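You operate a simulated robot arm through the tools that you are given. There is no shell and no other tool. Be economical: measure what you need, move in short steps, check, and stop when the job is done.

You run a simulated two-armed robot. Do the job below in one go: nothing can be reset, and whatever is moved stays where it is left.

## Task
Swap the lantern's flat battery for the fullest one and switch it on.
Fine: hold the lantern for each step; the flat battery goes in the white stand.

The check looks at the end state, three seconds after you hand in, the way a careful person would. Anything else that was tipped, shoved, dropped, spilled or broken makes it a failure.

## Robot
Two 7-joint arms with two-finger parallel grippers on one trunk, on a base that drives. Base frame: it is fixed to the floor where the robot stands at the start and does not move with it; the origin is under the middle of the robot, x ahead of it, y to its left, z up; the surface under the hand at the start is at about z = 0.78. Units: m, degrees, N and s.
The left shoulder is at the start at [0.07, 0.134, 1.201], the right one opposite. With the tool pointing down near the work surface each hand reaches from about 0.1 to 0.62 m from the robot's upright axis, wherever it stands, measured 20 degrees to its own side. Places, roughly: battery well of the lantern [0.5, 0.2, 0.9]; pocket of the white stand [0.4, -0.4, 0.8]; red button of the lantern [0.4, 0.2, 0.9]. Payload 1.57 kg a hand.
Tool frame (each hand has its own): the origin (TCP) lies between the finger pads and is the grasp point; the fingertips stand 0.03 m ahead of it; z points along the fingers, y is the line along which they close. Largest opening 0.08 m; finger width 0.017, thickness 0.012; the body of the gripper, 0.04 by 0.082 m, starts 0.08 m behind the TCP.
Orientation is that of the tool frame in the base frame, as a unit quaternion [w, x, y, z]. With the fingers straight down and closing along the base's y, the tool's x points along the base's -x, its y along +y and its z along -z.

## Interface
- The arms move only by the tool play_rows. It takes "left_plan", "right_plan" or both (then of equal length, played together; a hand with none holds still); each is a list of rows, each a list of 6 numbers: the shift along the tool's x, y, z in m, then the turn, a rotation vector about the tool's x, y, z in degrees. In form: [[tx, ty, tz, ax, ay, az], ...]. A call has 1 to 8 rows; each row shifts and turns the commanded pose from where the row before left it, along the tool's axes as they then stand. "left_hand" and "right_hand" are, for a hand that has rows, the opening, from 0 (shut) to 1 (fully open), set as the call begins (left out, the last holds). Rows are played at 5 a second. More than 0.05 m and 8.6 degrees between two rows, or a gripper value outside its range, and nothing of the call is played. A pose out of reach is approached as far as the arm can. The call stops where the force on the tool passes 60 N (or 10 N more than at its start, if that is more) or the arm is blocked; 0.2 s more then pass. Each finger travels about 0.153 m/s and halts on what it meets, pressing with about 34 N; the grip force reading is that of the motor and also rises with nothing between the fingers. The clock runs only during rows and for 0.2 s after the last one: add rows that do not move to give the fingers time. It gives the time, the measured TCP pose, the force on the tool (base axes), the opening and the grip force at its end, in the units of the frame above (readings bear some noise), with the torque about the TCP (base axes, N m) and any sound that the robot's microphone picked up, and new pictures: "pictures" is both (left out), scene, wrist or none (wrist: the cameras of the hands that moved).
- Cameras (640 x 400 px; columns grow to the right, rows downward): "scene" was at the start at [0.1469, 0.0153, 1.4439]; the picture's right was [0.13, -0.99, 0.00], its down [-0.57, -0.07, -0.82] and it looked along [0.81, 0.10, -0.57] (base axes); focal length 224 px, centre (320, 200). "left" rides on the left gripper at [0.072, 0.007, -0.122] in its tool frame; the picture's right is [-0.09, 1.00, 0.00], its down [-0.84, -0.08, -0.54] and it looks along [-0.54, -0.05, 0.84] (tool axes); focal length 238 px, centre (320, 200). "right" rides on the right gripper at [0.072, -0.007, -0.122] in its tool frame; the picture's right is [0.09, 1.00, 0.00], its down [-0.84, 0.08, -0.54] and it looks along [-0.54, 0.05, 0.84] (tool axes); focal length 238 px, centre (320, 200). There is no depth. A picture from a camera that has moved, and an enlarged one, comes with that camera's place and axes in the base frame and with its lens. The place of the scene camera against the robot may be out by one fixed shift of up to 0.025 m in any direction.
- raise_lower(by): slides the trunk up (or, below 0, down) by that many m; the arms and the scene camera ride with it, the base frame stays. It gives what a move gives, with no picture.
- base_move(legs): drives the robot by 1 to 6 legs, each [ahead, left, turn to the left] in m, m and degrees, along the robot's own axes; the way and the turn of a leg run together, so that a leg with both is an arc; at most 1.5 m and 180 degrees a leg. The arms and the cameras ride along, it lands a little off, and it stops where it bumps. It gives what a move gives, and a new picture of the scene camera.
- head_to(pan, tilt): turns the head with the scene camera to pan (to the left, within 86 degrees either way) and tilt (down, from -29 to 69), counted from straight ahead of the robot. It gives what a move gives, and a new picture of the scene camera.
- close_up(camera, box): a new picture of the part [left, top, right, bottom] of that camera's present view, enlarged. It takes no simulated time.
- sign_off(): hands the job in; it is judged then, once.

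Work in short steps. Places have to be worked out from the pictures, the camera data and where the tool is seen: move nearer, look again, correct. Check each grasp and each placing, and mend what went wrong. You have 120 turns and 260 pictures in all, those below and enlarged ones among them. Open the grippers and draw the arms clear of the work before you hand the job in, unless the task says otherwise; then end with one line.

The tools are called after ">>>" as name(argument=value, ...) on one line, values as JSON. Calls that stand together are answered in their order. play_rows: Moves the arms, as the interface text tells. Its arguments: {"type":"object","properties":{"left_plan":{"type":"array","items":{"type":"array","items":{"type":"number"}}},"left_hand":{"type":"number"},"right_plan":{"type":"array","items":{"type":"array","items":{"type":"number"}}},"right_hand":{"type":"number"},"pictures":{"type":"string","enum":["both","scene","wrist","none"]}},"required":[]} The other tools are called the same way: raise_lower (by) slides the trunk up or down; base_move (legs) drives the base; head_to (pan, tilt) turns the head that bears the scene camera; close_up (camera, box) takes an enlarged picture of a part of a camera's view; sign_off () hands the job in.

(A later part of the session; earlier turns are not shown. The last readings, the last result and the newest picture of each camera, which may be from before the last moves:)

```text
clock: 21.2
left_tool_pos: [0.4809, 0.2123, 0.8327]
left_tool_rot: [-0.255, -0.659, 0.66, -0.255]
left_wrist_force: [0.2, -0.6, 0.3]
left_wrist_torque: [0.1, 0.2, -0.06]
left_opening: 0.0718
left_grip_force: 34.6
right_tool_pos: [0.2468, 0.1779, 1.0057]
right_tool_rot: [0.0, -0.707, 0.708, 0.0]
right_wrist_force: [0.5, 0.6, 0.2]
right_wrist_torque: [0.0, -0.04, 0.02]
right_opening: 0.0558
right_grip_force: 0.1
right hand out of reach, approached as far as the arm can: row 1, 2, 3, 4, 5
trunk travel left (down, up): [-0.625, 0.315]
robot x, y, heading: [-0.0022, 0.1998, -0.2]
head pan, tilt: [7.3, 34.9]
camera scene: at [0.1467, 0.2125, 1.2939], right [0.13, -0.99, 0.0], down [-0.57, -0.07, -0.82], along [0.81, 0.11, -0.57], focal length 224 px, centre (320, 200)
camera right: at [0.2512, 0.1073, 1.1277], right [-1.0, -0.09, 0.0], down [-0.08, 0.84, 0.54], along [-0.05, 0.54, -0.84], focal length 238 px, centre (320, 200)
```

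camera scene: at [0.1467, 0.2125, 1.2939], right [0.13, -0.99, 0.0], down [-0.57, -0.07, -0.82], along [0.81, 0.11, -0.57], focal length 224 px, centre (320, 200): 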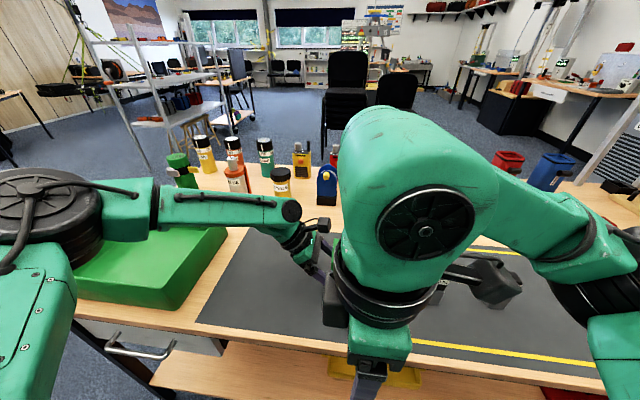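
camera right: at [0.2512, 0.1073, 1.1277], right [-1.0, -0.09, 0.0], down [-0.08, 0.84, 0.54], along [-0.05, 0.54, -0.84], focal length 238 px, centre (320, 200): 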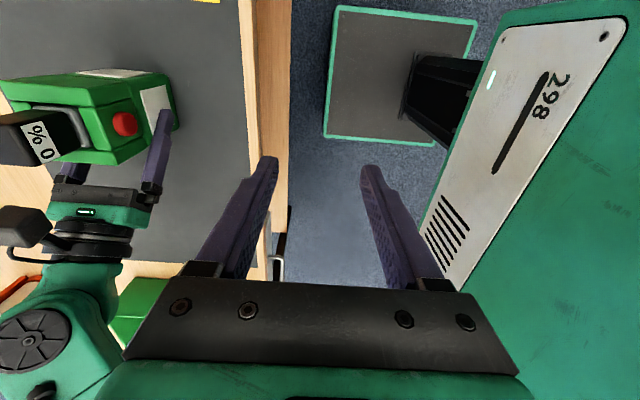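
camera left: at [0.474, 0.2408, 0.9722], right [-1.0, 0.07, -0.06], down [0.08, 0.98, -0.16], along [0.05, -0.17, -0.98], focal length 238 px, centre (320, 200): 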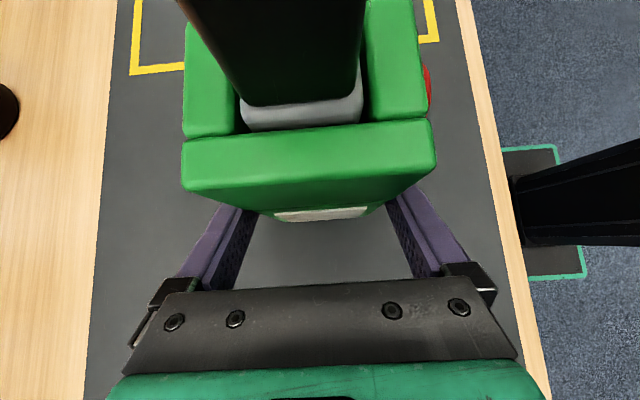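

The right wrist can't turn that way; its natural side is the mirror of the left's. I'll turn it back the other way, raising it slightly.

>>> play_rows(right_plan=[[0, 0, -0.005, 0, 0, 8.5], [0, 0, -0.005, 0, 0, 8.5], [0, 0, -0.005, 0, 0, 8.5], [0, 0, -0.005, 0, 0, 8.5], [0, 0, -0.005, 0, 0, 8.5], [0, 0, -0.005, 0, 0, 8.5], [0, 0, -0.005, 0, 0, 8.5], [0, 0, -0.005, 0, 0, 8.5]], pictures="none")

>>> play_rows(right_plan=[[0, 0, 0, 0, 0, 8.5], [0, 0, 0, 0, 0, 8.5], [0, 0, 0, 0, 0, 8.5], [0, 0, 0, 0, 0, 0]], pictures="scene")

```text
clock: 23.0
left_tool_pos: [0.4803, 0.2123, 0.8328]
left_tool_rot: [-0.255, -0.659, 0.66, -0.255]
left_wrist_force: [-0.4, 0.1, 0.0]
left_wrist_torque: [0.05, 0.15, -0.03]
left_opening: 0.072
left_grip_force: 34.1
right_tool_pos: [0.245, 0.1787, 1.0444]
right_tool_rot: [0.0, -0.189, 0.982, 0.0]
right_wrist_force: [-0.1, -0.3, 0.2]
right_wrist_torque: [-0.01, -0.01, -0.01]
right_opening: 0.0559
right_grip_force: 0.0
trunk travel left (down, up): [-0.625, 0.315]
robot x, y, heading: [-0.0027, 0.1968, 0.1]
head pan, tilt: [7.3, 34.9]
```

```text
clock: 24.0
left_tool_pos: [0.4794, 0.2118, 0.8339]
left_tool_rot: [0.254, 0.66, -0.66, 0.256]
left_wrist_force: [-0.6, 0.9, 1.0]
left_wrist_torque: [0.1, 0.17, -0.05]
left_opening: 0.0715
left_grip_force: 34.1
right_tool_pos: [0.2442, 0.1792, 1.044]
right_tool_rot: [0.0, 0.031, 1.0, 0.0]
right_wrist_force: [0.0, -0.9, 0.3]
right_wrist_torque: [0.01, -0.02, 0.01]
right_opening: 0.0557
right_grip_force: 0.1
trunk travel left (down, up): [-0.625, 0.315]
robot x, y, heading: [0.0037, 0.1938, 0.2]
head pan, tilt: [7.3, 34.9]
camera scene: at [0.1467, 0.2125, 1.2939], right [0.13, -0.99, 0.0], down [-0.57, -0.07, -0.82], along [0.81, 0.11, -0.57], focal length 224 px, centre (320, 200)
```

scene: 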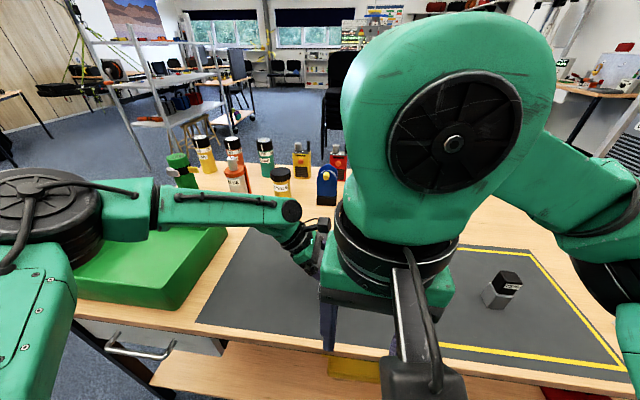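

Moving the right hand out and up to open space, then turning it the other way.

>>> play_rows(right_plan=[[-0.03, -0.03, -0.015, 0, 0, 0], [-0.03, -0.03, -0.015, 0, 0, 0], [-0.03, -0.03, -0.015, 0, 0, 0], [-0.03, -0.03, -0.015, 0, 0, 0], [-0.03, 0, 0, 0, 0, 8.5], [0, 0, 0, 0, 0, 8.5], [0, 0, 0, 0, 0, 8.5], [0, 0, 0, 0, 0, 8.5]], pictures="none")

>>> play_rows(right_plan=[[0, 0, 0, 0, 0, 8.5], [0, 0, 0, 0, 0, 8.5], [0, 0, 0, 0, 0, 8.5], [0, 0, 0, 0, 0, 8.5], [0, 0, 0, 0, 0, 8.5], [0, 0, 0, 0, 0, 8.5], [0, 0, 0, 0, 0, 1.5], [0, 0, 0, 0, 0, 0]], pictures="both")

```text
clock: 25.8
left_tool_pos: [0.4797, 0.2128, 0.8336]
left_tool_rot: [-0.254, -0.659, 0.66, -0.256]
left_wrist_force: [0.5, -0.7, 0.2]
left_wrist_torque: [-0.01, 0.13, 0.04]
left_opening: 0.0719
left_grip_force: 34.0
right_tool_pos: [0.3871, 0.0496, 1.1052]
right_tool_rot: [0.0, 0.322, 0.947, 0.0]
right_wrist_force: [0.9, -0.2, -0.3]
right_wrist_torque: [0.0, 0.02, -0.01]
right_opening: 0.0562
right_grip_force: 0.1
trunk travel left (down, up): [-0.625, 0.315]
robot x, y, heading: [-0.0011, 0.1944, 0.2]
head pan, tilt: [7.3, 34.9]
```

```text
clock: 27.6
left_tool_pos: [0.4791, 0.2123, 0.8324]
left_tool_rot: [-0.254, -0.659, 0.66, -0.255]
left_wrist_force: [1.9, 0.0, 1.7]
left_wrist_torque: [-0.06, 0.13, 0.06]
left_opening: 0.0718
left_grip_force: 34.1
right_tool_pos: [0.3877, 0.0499, 1.1042]
right_tool_rot: [-0.001, 0.708, 0.706, 0.0]
right_wrist_force: [-0.1, -0.8, -0.2]
right_wrist_torque: [0.01, -0.01, -0.04]
right_opening: 0.056
right_grip_force: 0.0
trunk travel left (down, up): [-0.625, 0.315]
robot x, y, heading: [0.0016, 0.1943, 0.2]
head pan, tilt: [7.3, 34.9]
camera scene: at [0.1469, 0.2123, 1.2939], right [0.13, -0.99, 0.0], down [-0.57, -0.07, -0.82], along [0.81, 0.11, -0.57], focal length 224 px, centre (320, 200)
camera right: at [0.3797, 0.1222, 1.2265], right [1.0, 0.09, 0.0], down [0.08, -0.84, 0.54], along [0.05, -0.54, -0.84], focal length 238 px, centre (320, 200)
```

scene: 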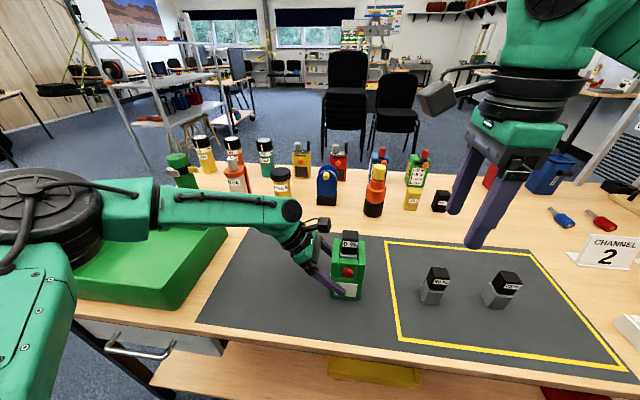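
right: 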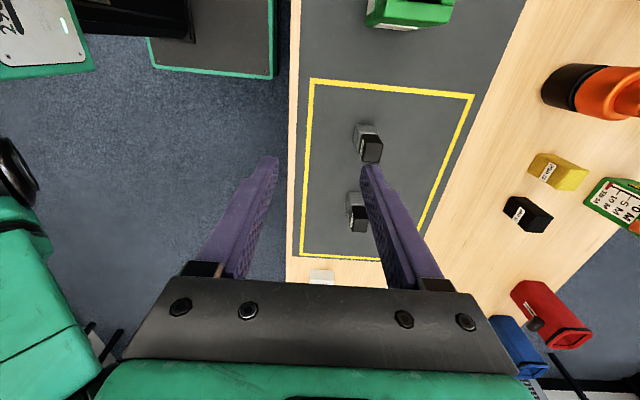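

Reachable. Moving above the lantern battery at z≈1.10, then looking.

>>> play_rows(right_plan=[[0.0345, 0.0237, 0, 0, 0, 0], [0.0345, 0.0237, 0, 0, 0, 0], [0.0345, 0.0237, 0, 0, 0, 0], [0.0345, 0.0237, 0, 0, 0, 0], [0, 0, 0.03, 0, 0, 0], [0, 0, 0, 0, 0, 0]], right_hand=0.75, pictures="both")

>>> close_up(camera="left", box=[150, 0, 450, 190])

>>> close_up(camera="right", box=[220, 60, 420, 220])

```text
clock: 29.0
left_tool_pos: [0.4804, 0.2133, 0.8326]
left_tool_rot: [-0.256, -0.659, 0.66, -0.256]
left_wrist_force: [1.0, -0.9, 0.1]
left_wrist_torque: [0.04, 0.13, 0.08]
left_opening: 0.072
left_grip_force: 34.6
right_tool_pos: [0.484, 0.1867, 1.0729]
right_tool_rot: [0.0, 0.707, 0.707, 0.0]
right_wrist_force: [0.5, 0.1, -0.1]
right_wrist_torque: [-0.01, -0.02, 0.02]
right_opening: 0.0601
right_grip_force: 0.1
trunk travel left (down, up): [-0.625, 0.315]
robot x, y, heading: [0.0003, 0.1975, 0.0]
head pan, tilt: [7.3, 34.9]
camera scene: at [0.1469, 0.2127, 1.2938], right [0.13, -0.99, 0.0], down [-0.57, -0.07, -0.82], along [0.81, 0.11, -0.57], focal length 224 px, centre (320, 200)
camera right: at [0.4761, 0.2599, 1.1961], right [1.0, 0.09, 0.0], down [0.08, -0.84, 0.54], along [0.05, -0.54, -0.84], focal length 238 px, centre (320, 200)
```

scene: 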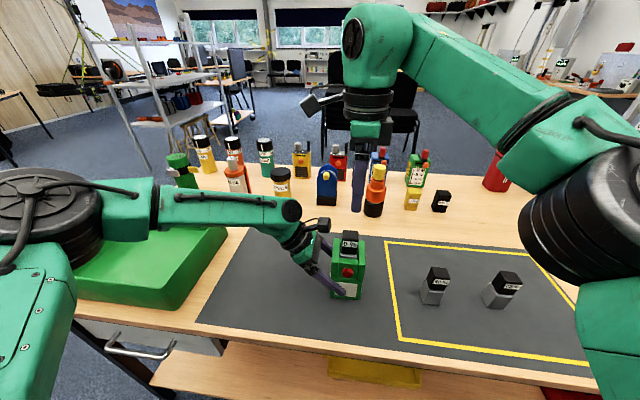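
right: 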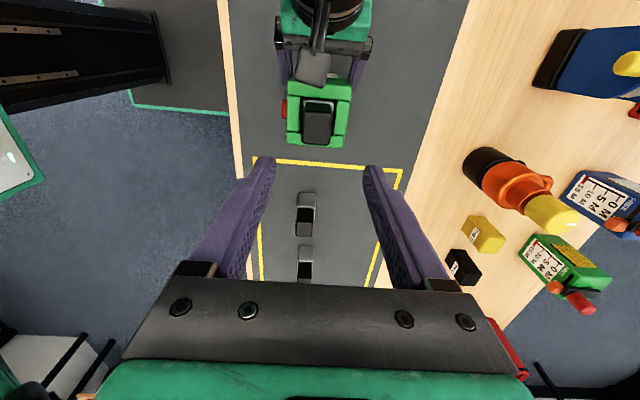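

```text
2.11 times, centred on (300, 95) of left
camera zoom: at [0.4744, 0.2411, 0.9722], right [-1.0, 0.07, -0.06], down [0.08, 0.98, -0.16], along [0.05, -0.17, -0.98], focal length 502 px, centre (362, 421)
```

zoom: 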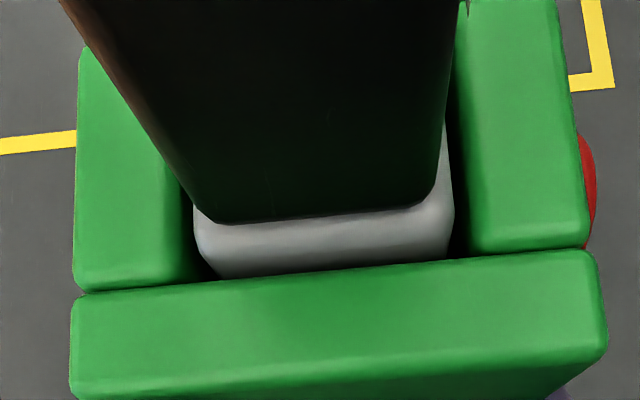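

```text
2.50 times, centred on (320, 140) of right
camera zoom: at [0.4761, 0.2599, 1.1961], right [1.0, 0.09, 0.0], down [0.08, -0.84, 0.54], along [0.05, -0.54, -0.84], focal length 596 px, centre (320, 350)
```

zoom: 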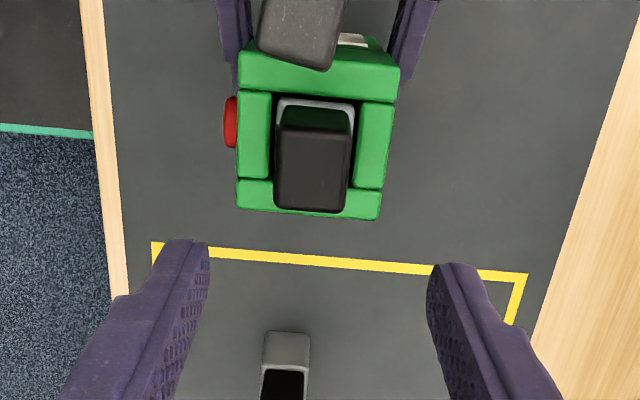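

Cap centre refined to (0.480, 0.1885). Trim and descend so fingertips stop just above the lantern top (TCP z≈0.948).

>>> play_rows(right_plan=[[0.0018, -0.004, 0.02, 0, 0, 0], [0, 0, 0.03, 0, 0, 0], [0, 0, 0.03, 0, 0, 0], [0, 0, 0.03, 0, 0, 0], [0, 0, 0.015, 0, 0, 0], [0, 0, 0, 0, 0, 0]], right_hand=0.75, pictures="both")

>>> close_up(camera="right", box=[220, 80, 420, 240])

>>> close_up(camera="scene", box=[280, 190, 420, 310])

```text
clock: 30.4
left_tool_pos: [0.4812, 0.2123, 0.8337]
left_tool_rot: [-0.255, -0.659, 0.66, -0.256]
left_wrist_force: [1.0, 0.9, 1.8]
left_wrist_torque: [0.09, 0.18, -0.03]
left_opening: 0.0716
left_grip_force: 34.0
right_tool_pos: [0.4783, 0.1898, 0.9506]
right_tool_rot: [0.0, 0.707, 0.707, 0.0]
right_wrist_force: [0.3, -0.5, 0.2]
right_wrist_torque: [-0.05, 0.02, 0.0]
right_opening: 0.0601
right_grip_force: 0.0
trunk travel left (down, up): [-0.625, 0.315]
robot x, y, heading: [-0.0013, 0.1987, 0.1]
head pan, tilt: [7.3, 34.9]
camera scene: at [0.1467, 0.2127, 1.2939], right [0.13, -0.99, 0.0], down [-0.57, -0.07, -0.82], along [0.81, 0.11, -0.57], focal length 224 px, centre (320, 200)
camera right: at [0.4707, 0.2627, 1.0718], right [1.0, 0.09, 0.0], down [0.08, -0.84, 0.54], along [0.05, -0.54, -0.84], focal length 238 px, centre (320, 200)
```

scene: 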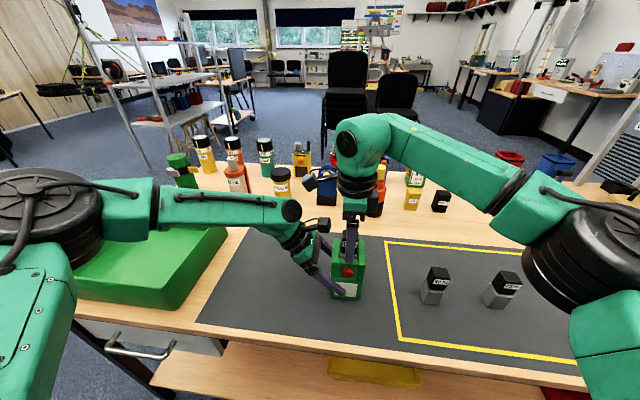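
right: 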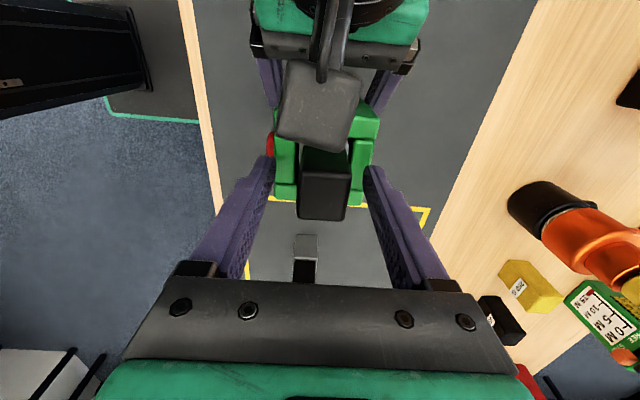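

```text
2.50 times, centred on (320, 160) of right
camera zoom: at [0.4707, 0.2627, 1.0718], right [1.0, 0.09, 0.0], down [0.08, -0.84, 0.54], along [0.05, -0.54, -0.84], focal length 596 px, centre (320, 300)
```

zoom: 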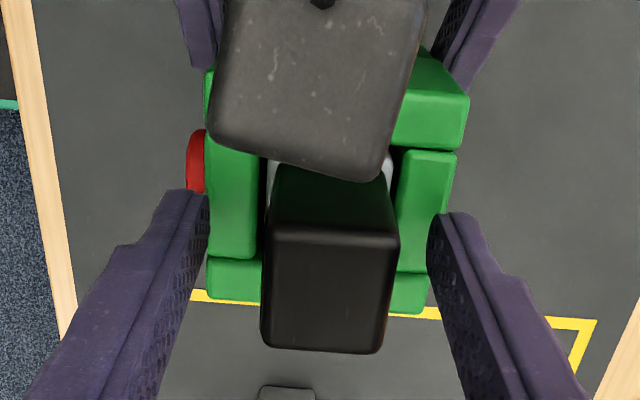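

```text
3.33 times, centred on (350, 250) of scene
camera zoom: at [0.1467, 0.2127, 1.2939], right [0.13, -0.99, 0.0], down [-0.57, -0.07, -0.82], along [0.81, 0.11, -0.57], focal length 746 px, centre (220, 33)
```

zoom: 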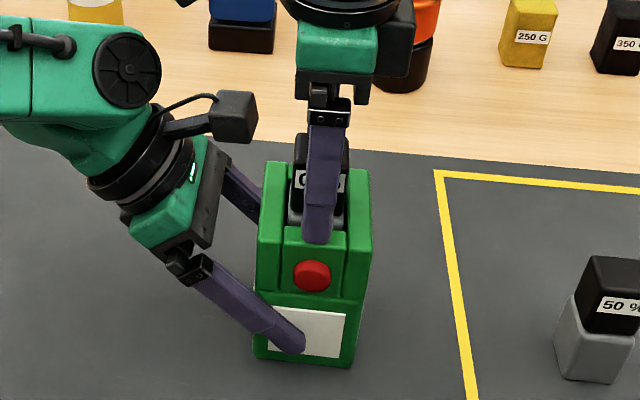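

Aligned within 1–2 mm. Trim and close on the cap.

>>> play_rows(right_plan=[[0, 0.0013, 0, 0, 0, 0], [0, 0, 0, 0, 0, 0], [0, 0, 0, 0, 0, 0]], right_hand=0, pictures="wrist")

```text
clock: 31.2
left_tool_pos: [0.48, 0.2121, 0.8325]
left_tool_rot: [0.254, 0.66, -0.659, 0.256]
left_wrist_force: [-3.7, 1.5, 4.7]
left_wrist_torque: [-0.05, -0.25, -0.17]
left_opening: 0.0719
left_grip_force: 34.4
right_tool_pos: [0.4795, 0.1897, 0.95]
right_tool_rot: [0.0, 0.708, 0.706, 0.0]
right_wrist_force: [6.2, -1.3, -1.9]
right_wrist_torque: [0.01, -0.23, 0.0]
right_opening: 0.0297
right_grip_force: 33.8
trunk travel left (down, up): [-0.625, 0.315]
robot x, y, heading: [0.0017, 0.1962, -0.2]
head pan, tilt: [7.3, 34.9]
camera right: at [0.472, 0.2625, 1.072], right [1.0, 0.09, 0.0], down [0.08, -0.84, 0.54], along [0.05, -0.54, -0.84], focal length 238 px, centre (320, 200)
```

right: 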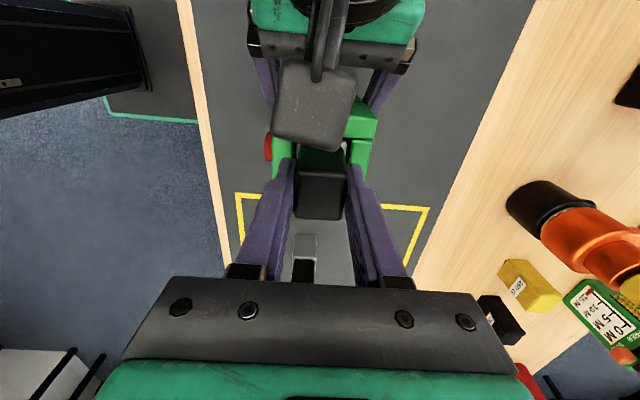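

Cap gripped (opening 0.0297, ~30 mm). Pulling straight up slowly.

>>> play_rows(right_plan=[[0, 0.0008, -0.003, 0, 0, 0], [0, 0, -0.006, 0, 0, 0], [0, 0, -0.008, 0, 0, 0], [0, 0, -0.01, 0, 0, 0], [0, 0, -0.01, 0, 0, 0], [0, 0, 0, 0, 0, 0]], pictures="both")

```text
clock: 32.6
left_tool_pos: [0.4804, 0.2121, 0.8332]
left_tool_rot: [-0.254, -0.66, 0.66, -0.255]
left_wrist_force: [0.0, -1.4, 1.6]
left_wrist_torque: [-0.1, 0.18, 0.03]
left_opening: 0.0718
left_grip_force: 33.9
right_tool_pos: [0.481, 0.1892, 0.9874]
right_tool_rot: [0.001, 0.707, 0.707, -0.001]
right_wrist_force: [-0.4, -0.1, -0.8]
right_wrist_torque: [-0.04, 0.01, 0.02]
right_opening: 0.0294
right_grip_force: 33.7
trunk travel left (down, up): [-0.625, 0.315]
robot x, y, heading: [-0.0017, 0.2009, -0.0]
head pan, tilt: [7.3, 34.9]
camera scene: at [0.1468, 0.2123, 1.2939], right [0.13, -0.99, 0.0], down [-0.57, -0.07, -0.82], along [0.81, 0.11, -0.57], focal length 224 px, centre (320, 200)
camera right: at [0.4734, 0.2626, 1.1082], right [1.0, 0.09, 0.0], down [0.08, -0.84, 0.54], along [0.05, -0.54, -0.84], focal length 238 px, centre (320, 200)
```

scene: 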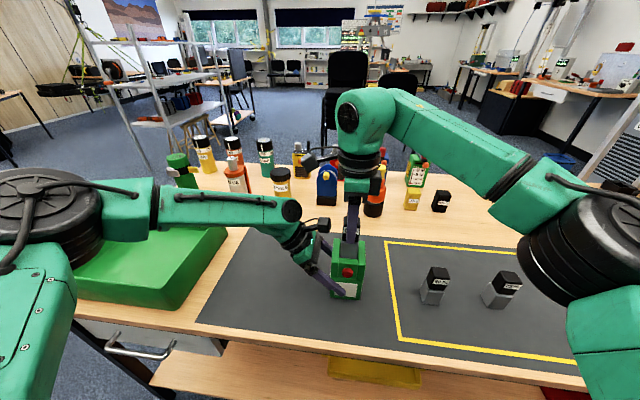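
right: 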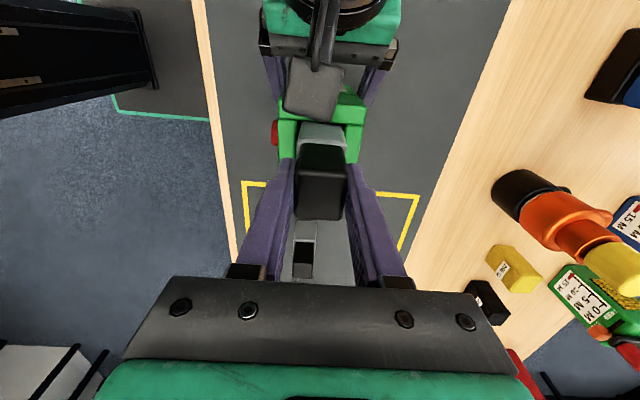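

Battery is sliding out freely (no extra load). Continue up until clear.

>>> play_rows(right_plan=[[0, 0, -0.015, 0, 0, 0], [0, 0, -0.015, 0, 0, 0], [0, 0, -0.02, 0, 0, 0], [0, 0, -0.02, 0, 0, 0], [0, 0, -0.01, 0, 0, 0], [0, 0, 0, 0, 0, 0]], pictures="both")

>>> close_up(camera="scene", box=[280, 150, 420, 310])

>>> close_up(camera="left", box=[150, 0, 450, 190])

```text
clock: 34.0
left_tool_pos: [0.4791, 0.2123, 0.8328]
left_tool_rot: [-0.255, -0.659, 0.66, -0.256]
left_wrist_force: [-0.6, -0.9, 2.3]
left_wrist_torque: [-0.05, 0.2, 0.03]
left_opening: 0.0714
left_grip_force: 34.1
right_tool_pos: [0.4799, 0.1878, 1.0658]
right_tool_rot: [0.0, 0.707, 0.707, 0.0]
right_wrist_force: [-0.2, 0.4, -1.8]
right_wrist_torque: [-0.03, 0.01, -0.04]
right_opening: 0.0294
right_grip_force: 34.1
trunk travel left (down, up): [-0.625, 0.315]
robot x, y, heading: [-0.0032, 0.1981, -0.0]
head pan, tilt: [7.3, 34.9]
camera scene: at [0.1468, 0.2123, 1.2939], right [0.13, -0.99, 0.0], down [-0.57, -0.07, -0.82], along [0.81, 0.11, -0.57], focal length 224 px, centre (320, 200)
camera right: at [0.4723, 0.2618, 1.1885], right [1.0, 0.09, 0.0], down [0.08, -0.84, 0.54], along [0.05, -0.54, -0.84], focal length 238 px, centre (320, 200)
```

scene: 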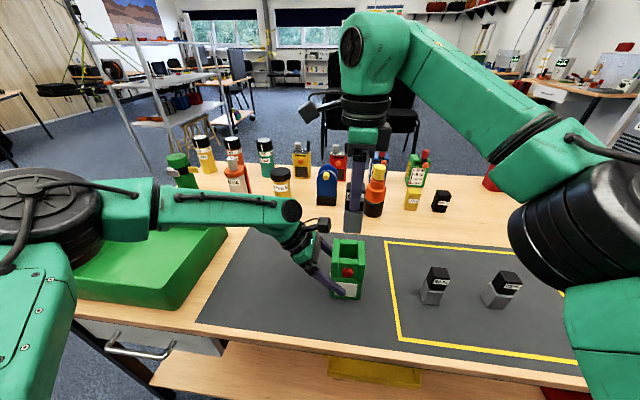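
right: 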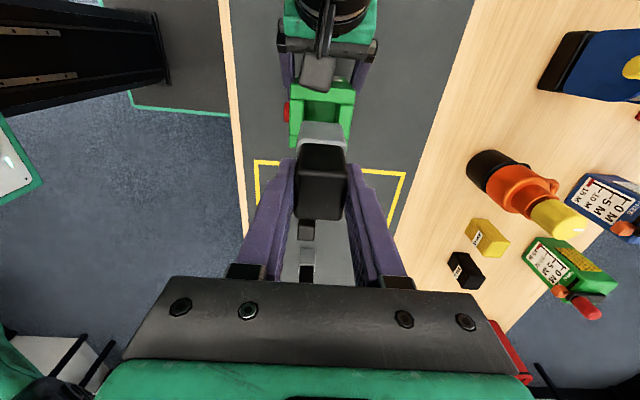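

```text
2.50 times, centred on (350, 230) of scene
camera zoom: at [0.1468, 0.2123, 1.2939], right [0.13, -0.99, 0.0], down [-0.57, -0.07, -0.82], along [0.81, 0.11, -0.57], focal length 560 px, centre (245, 125)
```

zoom: 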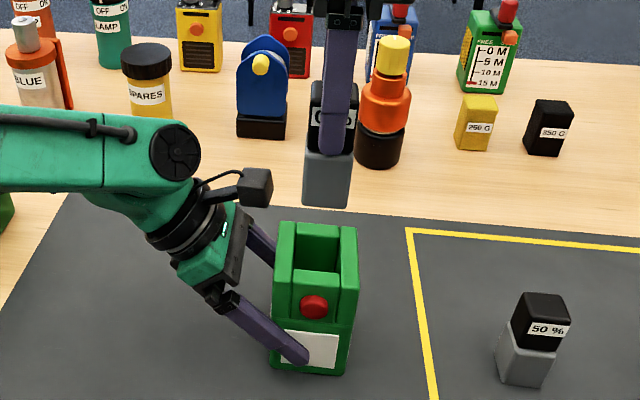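

```text
2.11 times, centred on (300, 95) of left
camera zoom: at [0.4743, 0.2409, 0.9722], right [-1.0, 0.07, -0.06], down [0.08, 0.98, -0.16], along [0.05, -0.17, -0.98], focal length 502 px, centre (362, 421)
```

zoom: 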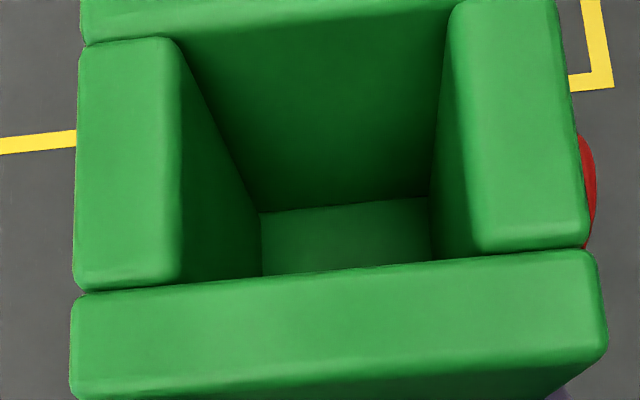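

Flat battery is out and held. The stand (≈(0.435, −0.43)) is beyond the right arm from here, so I'll release the lantern, back the left hand out along its axis and lift it, before driving right.

>>> play_rows(left_plan=[[0, 0, 0, 0, 0, 0], [0, 0, 0, 0, 0, 0], [0, 0, -0.02, 0, 0, 0], [0, 0, -0.03, 0, 0, 0], [0, 0, -0.04, 0, 0, 0], [0, 0, 0, 0, 0, 0]], left_hand=1, pictures="scene")

>>> play_rows(left_plan=[[0.0338, 0, -0.0369, 0, 0, 0], [0.0338, 0, -0.0369, 0, 0, 0], [0.0338, 0, -0.0369, 0, 0, 0], [0.0338, 0, -0.0369, 0, 0, 0], [0.0338, 0, -0.0369, 0, 0, 0]], right_plan=[[0, 0, -0.01, 0, 0, 0], [0, 0, -0.01, 0, 0, 0], [0, 0, -0.01, 0, 0, 0], [0, 0, -0.01, 0, 0, 0], [0, 0, 0, 0, 0, 0]], pictures="scene")

```text
clock: 35.4
left_tool_pos: [0.4813, 0.2711, 0.897]
left_tool_rot: [0.255, 0.66, -0.659, 0.255]
left_wrist_force: [-0.3, 0.4, -0.1]
left_wrist_torque: [0.0, 0.06, -0.03]
left_opening: 0.0798
left_grip_force: 0.1
right_tool_pos: [0.481, 0.1883, 1.0655]
right_tool_rot: [0.0, 0.707, 0.707, 0.0]
right_wrist_force: [0.9, 0.1, -1.0]
right_wrist_torque: [0.02, 0.01, 0.02]
right_opening: 0.0296
right_grip_force: 34.0
trunk travel left (down, up): [-0.625, 0.315]
robot x, y, heading: [-0.0007, 0.1945, 0.2]
head pan, tilt: [7.3, 34.9]
camera scene: at [0.1475, 0.212, 1.2938], right [0.13, -0.99, 0.0], down [-0.57, -0.07, -0.82], along [0.81, 0.11, -0.57], focal length 224 px, centre (320, 200)
```

scene: 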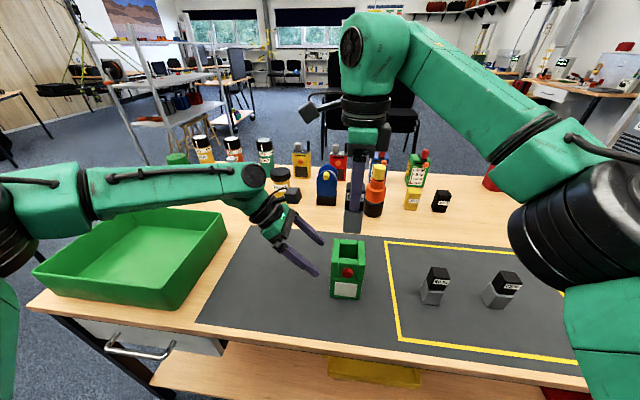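

```text
clock: 36.6
left_tool_pos: [0.4791, 0.2701, 1.1506]
left_tool_rot: [-0.255, -0.659, 0.66, -0.255]
left_wrist_force: [1.3, 0.7, -0.8]
left_wrist_torque: [0.0, -0.02, 0.0]
left_opening: 0.0798
left_grip_force: 0.0
right_tool_pos: [0.4804, 0.1866, 1.1053]
right_tool_rot: [-0.001, 0.708, 0.707, 0.001]
right_wrist_force: [-0.6, -0.7, -0.8]
right_wrist_torque: [0.01, -0.02, 0.0]
right_opening: 0.0294
right_grip_force: 33.9
trunk travel left (down, up): [-0.625, 0.315]
robot x, y, heading: [0.0037, 0.1973, 0.1]
head pan, tilt: [7.3, 34.9]
camera scene: at [0.1466, 0.2115, 1.2938], right [0.13, -0.99, 0.0], down [-0.57, -0.07, -0.82], along [0.81, 0.11, -0.57], focal length 224 px, centre (320, 200)
```

scene: 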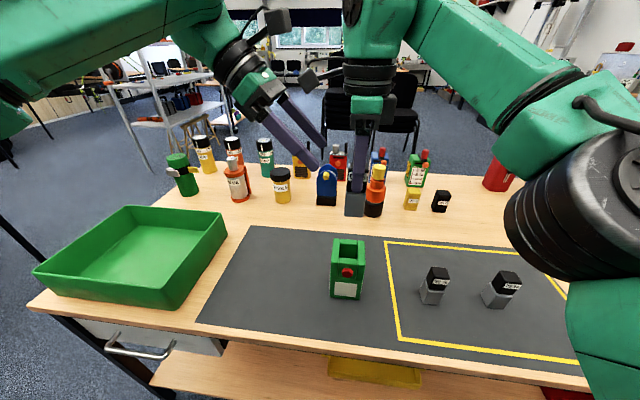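

Clear of the lantern. Move the right hand outward from the left one, then drive 0.25 m right.

>>> play_rows(right_plan=[[-0.04, 0, 0, 0, 0, 0], [-0.04, 0, 0, 0, 0, 0], [-0.04, 0, 0, 0, 0, 0], [0, 0, 0, 0, 0, 0]], pictures="none")

>>> base_move(legs=[[0, -0.25, 0]])

```text
clock: 37.6
left_tool_pos: [0.4782, 0.2712, 1.1491]
left_tool_rot: [0.255, 0.66, -0.659, 0.256]
left_wrist_force: [0.3, 0.3, -0.4]
left_wrist_torque: [0.03, -0.01, 0.05]
left_opening: 0.08
left_grip_force: 0.2
right_tool_pos: [0.4824, 0.0705, 1.1039]
right_tool_rot: [0.001, 0.707, 0.707, 0.0]
right_wrist_force: [0.6, 0.3, -1.7]
right_wrist_torque: [-0.02, -0.01, -0.01]
right_opening: 0.0294
right_grip_force: 33.9
trunk travel left (down, up): [-0.625, 0.315]
robot x, y, heading: [0.0017, 0.198, 0.1]
head pan, tilt: [7.3, 34.9]
```

```text
clock: 39.5
left_tool_pos: [0.4793, 0.0216, 1.1492]
left_tool_rot: [-0.255, -0.659, 0.66, -0.256]
left_wrist_force: [-1.0, 0.5, 0.5]
left_wrist_torque: [-0.01, -0.03, 0.06]
left_opening: 0.0799
left_grip_force: 0.1
right_tool_pos: [0.4823, -0.1783, 1.1029]
right_tool_rot: [0.0, 0.707, 0.707, -0.001]
right_wrist_force: [0.1, -0.6, -1.0]
right_wrist_torque: [0.0, -0.02, 0.0]
right_opening: 0.0293
right_grip_force: 34.4
trunk travel left (down, up): [-0.625, 0.315]
robot x, y, heading: [0.0015, -0.0527, -0.2]
head pan, tilt: [7.3, 34.9]
camera scene: at [0.147, -0.0363, 1.2938], right [0.13, -0.99, 0.0], down [-0.57, -0.07, -0.82], along [0.81, 0.1, -0.57], focal length 224 px, centre (320, 200)
```

scene: 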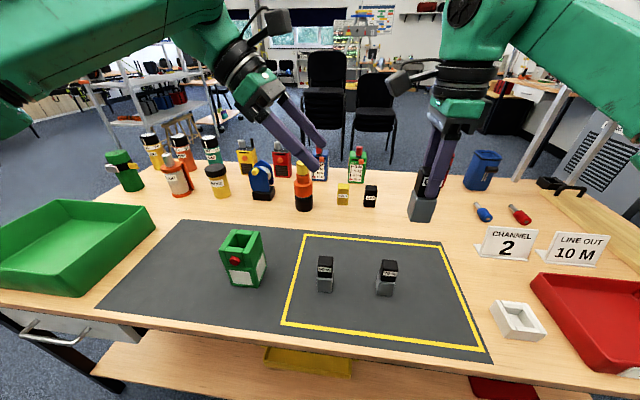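

Drive was clean. Now move the right hand toward the stand and look with its wrist camera.

>>> play_rows(right_plan=[[-0.04, -0.012, 0, 0, 0, 0], [-0.04, -0.012, 0, 0, 0, 0], [-0.04, -0.012, 0, 0, 0, 0], [-0.03, -0.012, 0, 0, 0, 0], [0, 0, 0, 0, 0, 0]], pictures="wrist")

>>> close_up(camera="scene", box=[460, 280, 580, 360])

```text
clock: 40.7
left_tool_pos: [0.4805, 0.0214, 1.1491]
left_tool_rot: [-0.257, -0.659, 0.66, -0.255]
left_wrist_force: [0.6, -0.3, 0.5]
left_wrist_torque: [-0.03, 0.03, 0.03]
left_opening: 0.0802
left_grip_force: 0.1
right_tool_pos: [0.4334, -0.3304, 1.1031]
right_tool_rot: [0.0, 0.707, 0.707, -0.001]
right_wrist_force: [0.4, 0.2, -1.6]
right_wrist_torque: [-0.01, 0.02, 0.04]
right_opening: 0.0293
right_grip_force: 33.9
trunk travel left (down, up): [-0.625, 0.315]
robot x, y, heading: [0.0016, -0.0521, 0.1]
head pan, tilt: [7.3, 34.9]
camera right: at [0.425, -0.2562, 1.2258], right [1.0, 0.09, 0.0], down [0.08, -0.84, 0.54], along [0.05, -0.54, -0.84], focal length 238 px, centre (320, 200)
```

right: 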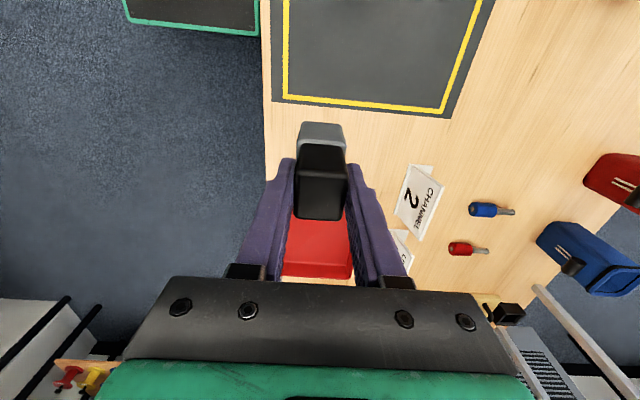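

```text
5.00 times, centred on (520, 320) of scene
camera zoom: at [0.1476, -0.0364, 1.2938], right [0.13, -0.99, 0.0], down [-0.57, -0.07, -0.82], along [0.81, 0.1, -0.57], focal length 1120 px, centre (-680, -400)
```

zoom: 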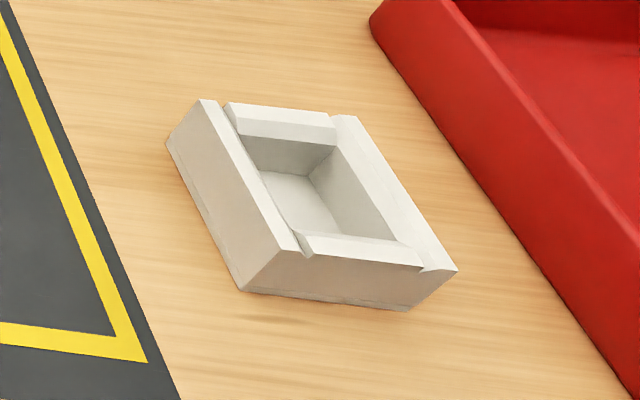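

The held battery hides the stand; shift the hand toward −x to see past it.

>>> play_rows(right_plan=[[0.025, -0.04, 0, 0, 0, 0], [0.025, -0.04, 0, 0, 0, 0], [0, -0.03, 0, 0, 0, 0], [0, 0, 0, 0, 0, 0]], pictures="wrist")

```text
clock: 41.7
left_tool_pos: [0.479, 0.0209, 1.1489]
left_tool_rot: [0.255, 0.659, -0.659, 0.256]
left_wrist_force: [0.3, 1.0, 0.4]
left_wrist_torque: [0.0, 0.05, 0.02]
left_opening: 0.0801
left_grip_force: 0.0
right_tool_pos: [0.3228, -0.2784, 1.104]
right_tool_rot: [0.0, 0.708, 0.706, 0.001]
right_wrist_force: [0.4, 0.5, -1.3]
right_wrist_torque: [0.01, -0.01, 0.02]
right_opening: 0.0294
right_grip_force: 34.0
trunk travel left (down, up): [-0.625, 0.315]
robot x, y, heading: [-0.0018, -0.0514, -0.2]
head pan, tilt: [7.3, 34.9]
camera right: at [0.3149, -0.2049, 1.2266], right [1.0, 0.09, 0.0], down [0.08, -0.84, 0.54], along [0.05, -0.54, -0.84], focal length 238 px, centre (320, 200)
```

right: 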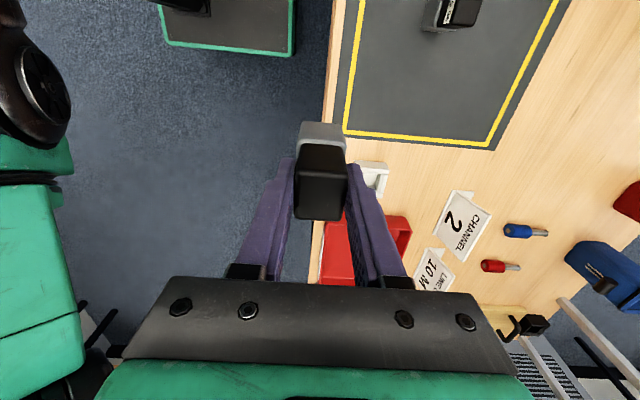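

>>> play_rows(right_plan=[[-0.04, 0, 0, 0, 0, 0], [-0.04, 0, 0, 0, 0, 0], [-0.03, 0, 0, 0, 0, 0], [0, 0, 0, 0, 0, 0]], pictures="wrist")

>>> close_up(camera="right", box=[330, 60, 440, 150])

```text
clock: 42.7
left_tool_pos: [0.4793, 0.0213, 1.1494]
left_tool_rot: [-0.255, -0.659, 0.66, -0.256]
left_wrist_force: [0.6, 0.1, -0.8]
left_wrist_torque: [0.0, -0.01, 0.02]
left_opening: 0.0802
left_grip_force: 0.0
right_tool_pos: [0.3525, -0.3757, 1.0949]
right_tool_rot: [0.0, 0.707, 0.707, 0.001]
right_wrist_force: [0.4, 0.1, -0.5]
right_wrist_torque: [0.0, 0.01, 0.05]
right_opening: 0.0296
right_grip_force: 33.9
right hand out of reach, approached as far as the arm can: row 2, 3
trunk travel left (down, up): [-0.625, 0.315]
robot x, y, heading: [0.0009, -0.0531, 0.1]
head pan, tilt: [7.3, 34.9]
camera right: at [0.3443, -0.3026, 1.2166], right [1.0, 0.09, 0.0], down [0.08, -0.84, 0.54], along [0.05, -0.54, -0.84], focal length 238 px, centre (320, 200)
```

right: 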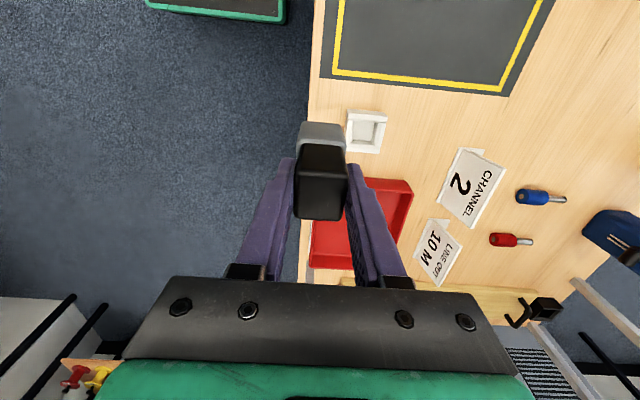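

```text
4.44 times, centred on (385, 105) of right
camera zoom: at [0.3443, -0.3026, 1.2166], right [1.0, 0.09, 0.0], down [0.08, -0.84, 0.54], along [0.05, -0.54, -0.84], focal length 1059 px, centre (31, 622)
```

zoom: 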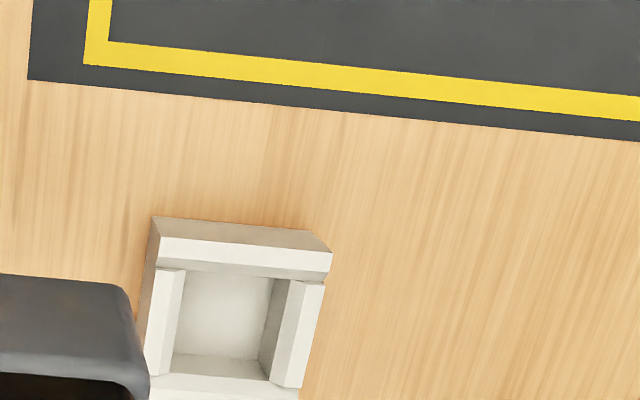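

Stand resolved: about 65 mm square, yaw≈0, rim z≈0.81, pocket centre ≈(0.432, −0.422). Moving above it while high.

>>> play_rows(right_plan=[[0, 0.04, 0, 0, 0, 0], [-0.023, 0.04, 0, 0, 0, 0], [-0.023, 0, 0, 0, 0, 0], [0, 0, 0, 0, 0, 0]], pictures="both")

```text
clock: 43.7
left_tool_pos: [0.48, 0.0213, 1.1495]
left_tool_rot: [-0.255, -0.659, 0.66, -0.255]
left_wrist_force: [0.3, -1.4, -0.8]
left_wrist_torque: [0.0, 0.0, -0.02]
left_opening: 0.08
left_grip_force: 0.0
right_tool_pos: [0.4336, -0.4214, 1.0935]
right_tool_rot: [-0.001, 0.707, 0.707, -0.001]
right_wrist_force: [0.5, -0.6, -1.2]
right_wrist_torque: [-0.02, 0.03, 0.02]
right_opening: 0.0296
right_grip_force: 33.5
trunk travel left (down, up): [-0.625, 0.315]
robot x, y, heading: [-0.0008, -0.0525, 0.2]
head pan, tilt: [7.3, 34.9]
camera scene: at [0.1475, -0.0367, 1.2938], right [0.13, -0.99, 0.0], down [-0.57, -0.07, -0.82], along [0.81, 0.1, -0.57], focal length 224 px, centre (320, 200)
camera right: at [0.4256, -0.3478, 1.2159], right [1.0, 0.09, 0.0], down [0.08, -0.84, 0.54], along [0.05, -0.54, -0.84], focal length 238 px, centre (320, 200)
```

scene: 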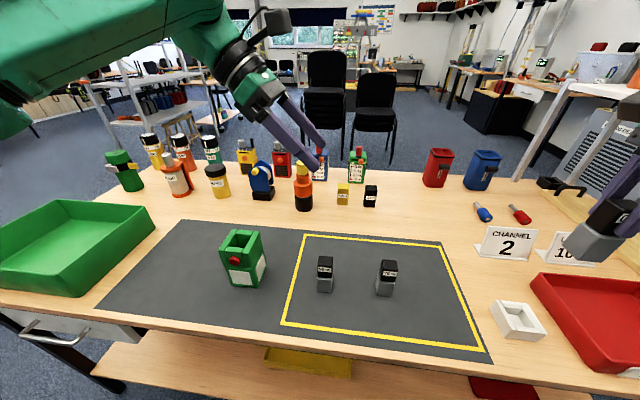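
right: 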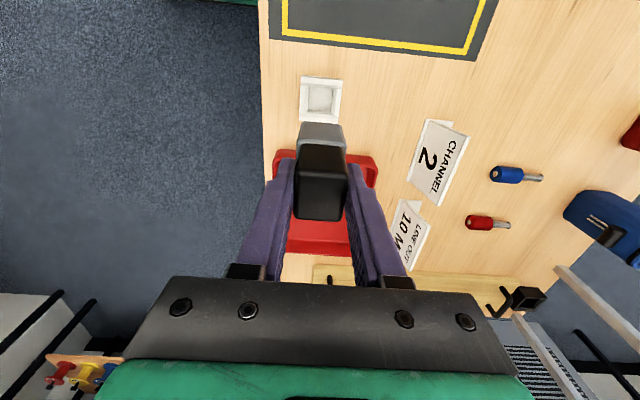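

>>> close_up(camera="right", box=[270, 60, 380, 150])

>>> head_to(pan=-30, tilt=38)

```text
4.44 times, centred on (325, 105) of right
camera zoom: at [0.4256, -0.3478, 1.2159], right [1.0, 0.09, 0.0], down [0.08, -0.84, 0.54], along [0.05, -0.54, -0.84], focal length 1059 px, centre (298, 622)
```

zoom: 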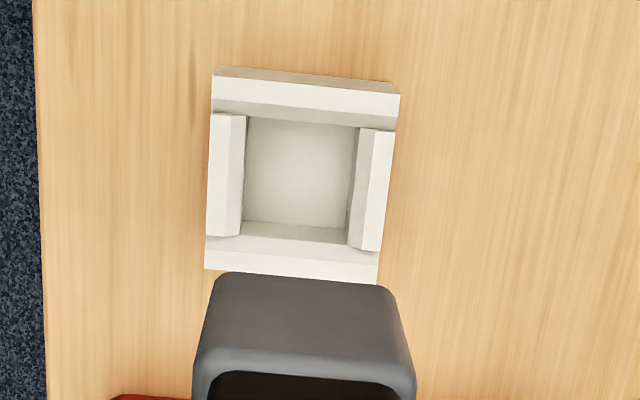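

```text
clock: 44.7
left_tool_pos: [0.4794, 0.0202, 1.1488]
left_tool_rot: [0.254, 0.66, -0.659, 0.255]
left_wrist_force: [0.5, -0.3, 0.2]
left_wrist_torque: [0.04, -0.03, -0.01]
left_opening: 0.08
left_grip_force: 0.0
right_tool_pos: [0.4329, -0.4208, 1.0935]
right_tool_rot: [0.0, 0.707, 0.707, 0.0]
right_wrist_force: [0.2, 0.6, -1.7]
right_wrist_torque: [0.0, 0.0, -0.01]
right_opening: 0.0298
right_grip_force: 34.1
trunk travel left (down, up): [-0.625, 0.315]
robot x, y, heading: [0.0017, -0.0497, -0.2]
head pan, tilt: [-30.0, 38.0]
camera scene: at [0.1344, -0.0915, 1.2891], right [-0.5, -0.87, 0.0], down [-0.53, 0.31, -0.79], along [0.68, -0.39, -0.62], focal length 224 px, centre (320, 200)
```

scene: 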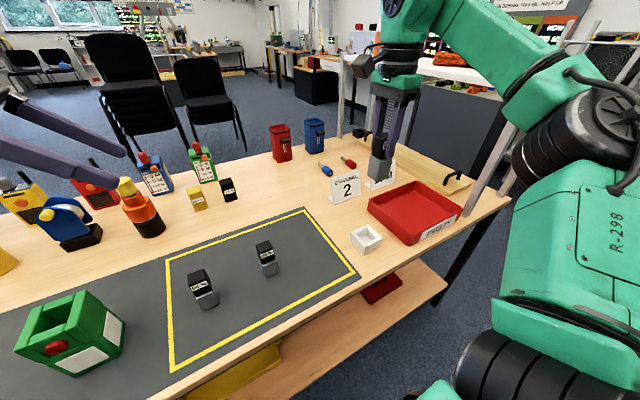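

The stand is square to the axes with centre (0.4323, −0.4217); TCP is within 1 mm. Descending most of the way.

>>> play_rows(right_plan=[[-0.0007, -0.0007, 0.03, 0, 0, 0], [0, 0, 0.04, 0, 0, 0], [0, 0, 0.04, 0, 0, 0], [0, 0, 0.04, 0, 0, 0], [0, 0, 0.025, 0, 0, 0], [0, 0, 0, 0, 0, 0]], pictures="both")

>>> close_up(camera="scene", box=[320, 150, 420, 260])

>>> close_up(camera="right", box=[260, 60, 380, 160])

```text
clock: 46.1
left_tool_pos: [0.4788, 0.0206, 1.1492]
left_tool_rot: [-0.254, -0.659, 0.66, -0.256]
left_wrist_force: [0.0, -1.0, 0.9]
left_wrist_torque: [0.0, 0.0, 0.0]
left_opening: 0.08
left_grip_force: 0.0
right_tool_pos: [0.4321, -0.4211, 0.9192]
right_tool_rot: [-0.001, 0.707, 0.707, 0.0]
right_wrist_force: [0.4, -0.4, -1.7]
right_wrist_torque: [0.01, 0.02, 0.02]
right_opening: 0.0293
right_grip_force: 34.1
trunk travel left (down, up): [-0.625, 0.315]
robot x, y, heading: [0.0014, -0.0545, -0.1]
head pan, tilt: [-30.0, 38.0]
camera scene: at [0.1341, -0.0914, 1.2891], right [-0.5, -0.87, 0.0], down [-0.53, 0.31, -0.79], along [0.68, -0.39, -0.62], focal length 224 px, centre (320, 200)
camera right: at [0.4244, -0.3476, 1.0406], right [1.0, 0.09, 0.0], down [0.08, -0.84, 0.54], along [0.05, -0.54, -0.84], focal length 238 px, centre (320, 200)
```

scene: 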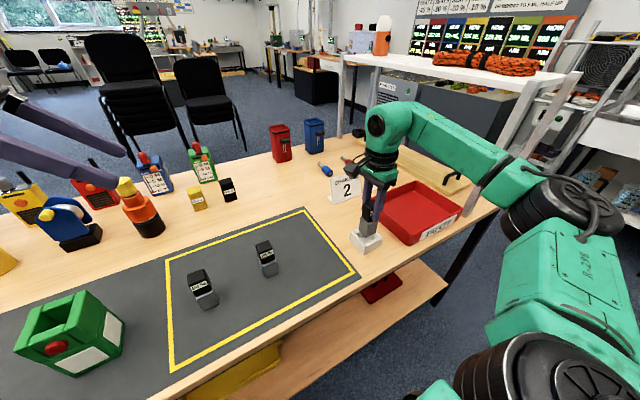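
right: 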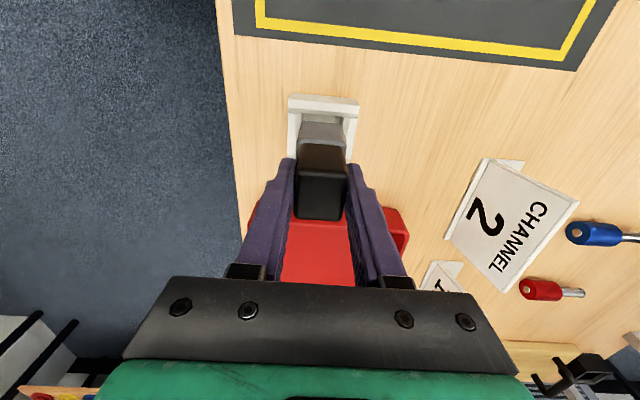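

```text
3.64 times, centred on (370, 205) of scene
camera zoom: at [0.1341, -0.0914, 1.2891], right [-0.5, -0.87, 0.0], down [-0.53, 0.31, -0.79], along [0.68, -0.39, -0.62], focal length 814 px, centre (138, 182)
```

zoom: 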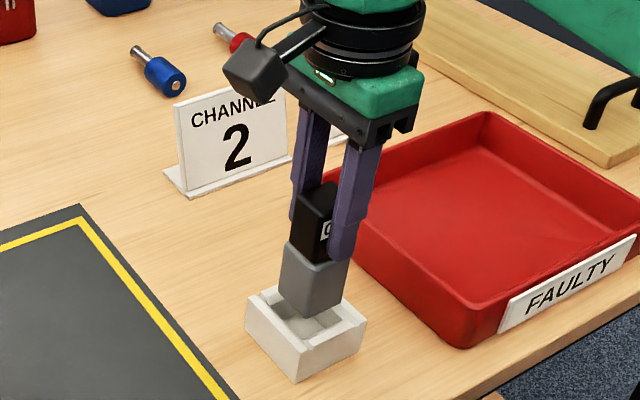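

```text
4.00 times, centred on (320, 110) of right
camera zoom: at [0.4244, -0.3476, 1.0406], right [1.0, 0.09, 0.0], down [0.08, -0.84, 0.54], along [0.05, -0.54, -0.84], focal length 953 px, centre (320, 560)
```

zoom: 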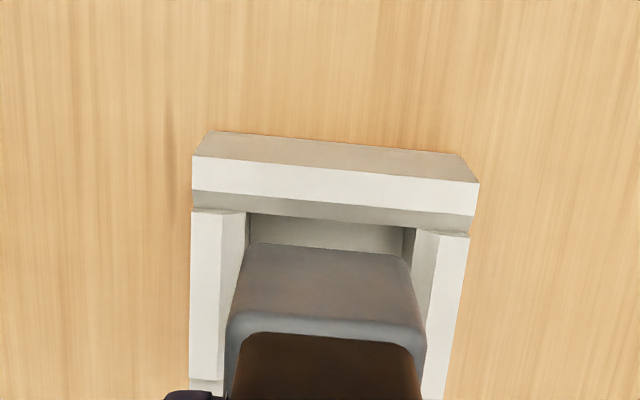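

Well aligned over the pocket. Lowering in small steps to the floor of the pocket.

>>> play_rows(right_plan=[[0, 0, 0.012, 0, 0, 0], [0, 0, 0.012, 0, 0, 0], [0, 0, 0.01, 0, 0, 0], [0, 0, 0.005, 0, 0, 0], [0, 0, 0, 0, 0, 0]], pictures="none")

>>> close_up(camera="scene", box=[320, 150, 420, 260])

```text
clock: 47.3
left_tool_pos: [0.4797, 0.0221, 1.1509]
left_tool_rot: [0.255, 0.66, -0.659, 0.256]
left_wrist_force: [0.3, 0.2, -0.7]
left_wrist_torque: [0.01, -0.02, -0.01]
left_opening: 0.0799
left_grip_force: 0.1
right_tool_pos: [0.4311, -0.4197, 0.8782]
right_tool_rot: [0.0, 0.708, 0.706, 0.0]
right_wrist_force: [0.0, 0.1, -1.4]
right_wrist_torque: [0.01, 0.0, -0.02]
right_opening: 0.0294
right_grip_force: 33.6
trunk travel left (down, up): [-0.625, 0.315]
robot x, y, heading: [0.0028, -0.0533, -0.1]
head pan, tilt: [-30.0, 38.0]
```

```text
3.64 times, centred on (370, 205) of scene
camera zoom: at [0.1343, -0.0916, 1.2891], right [-0.5, -0.87, 0.0], down [-0.53, 0.31, -0.79], along [0.68, -0.39, -0.62], focal length 814 px, centre (138, 182)
```

zoom: 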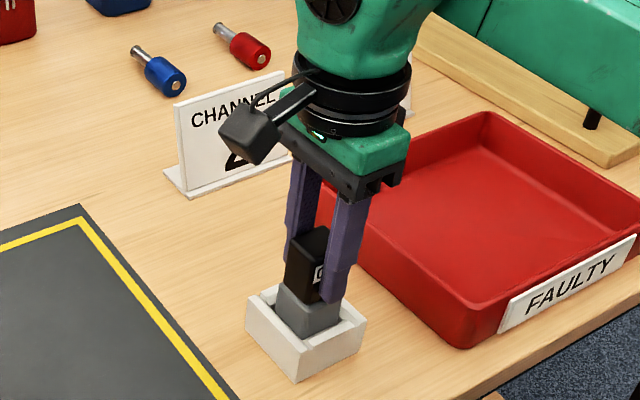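

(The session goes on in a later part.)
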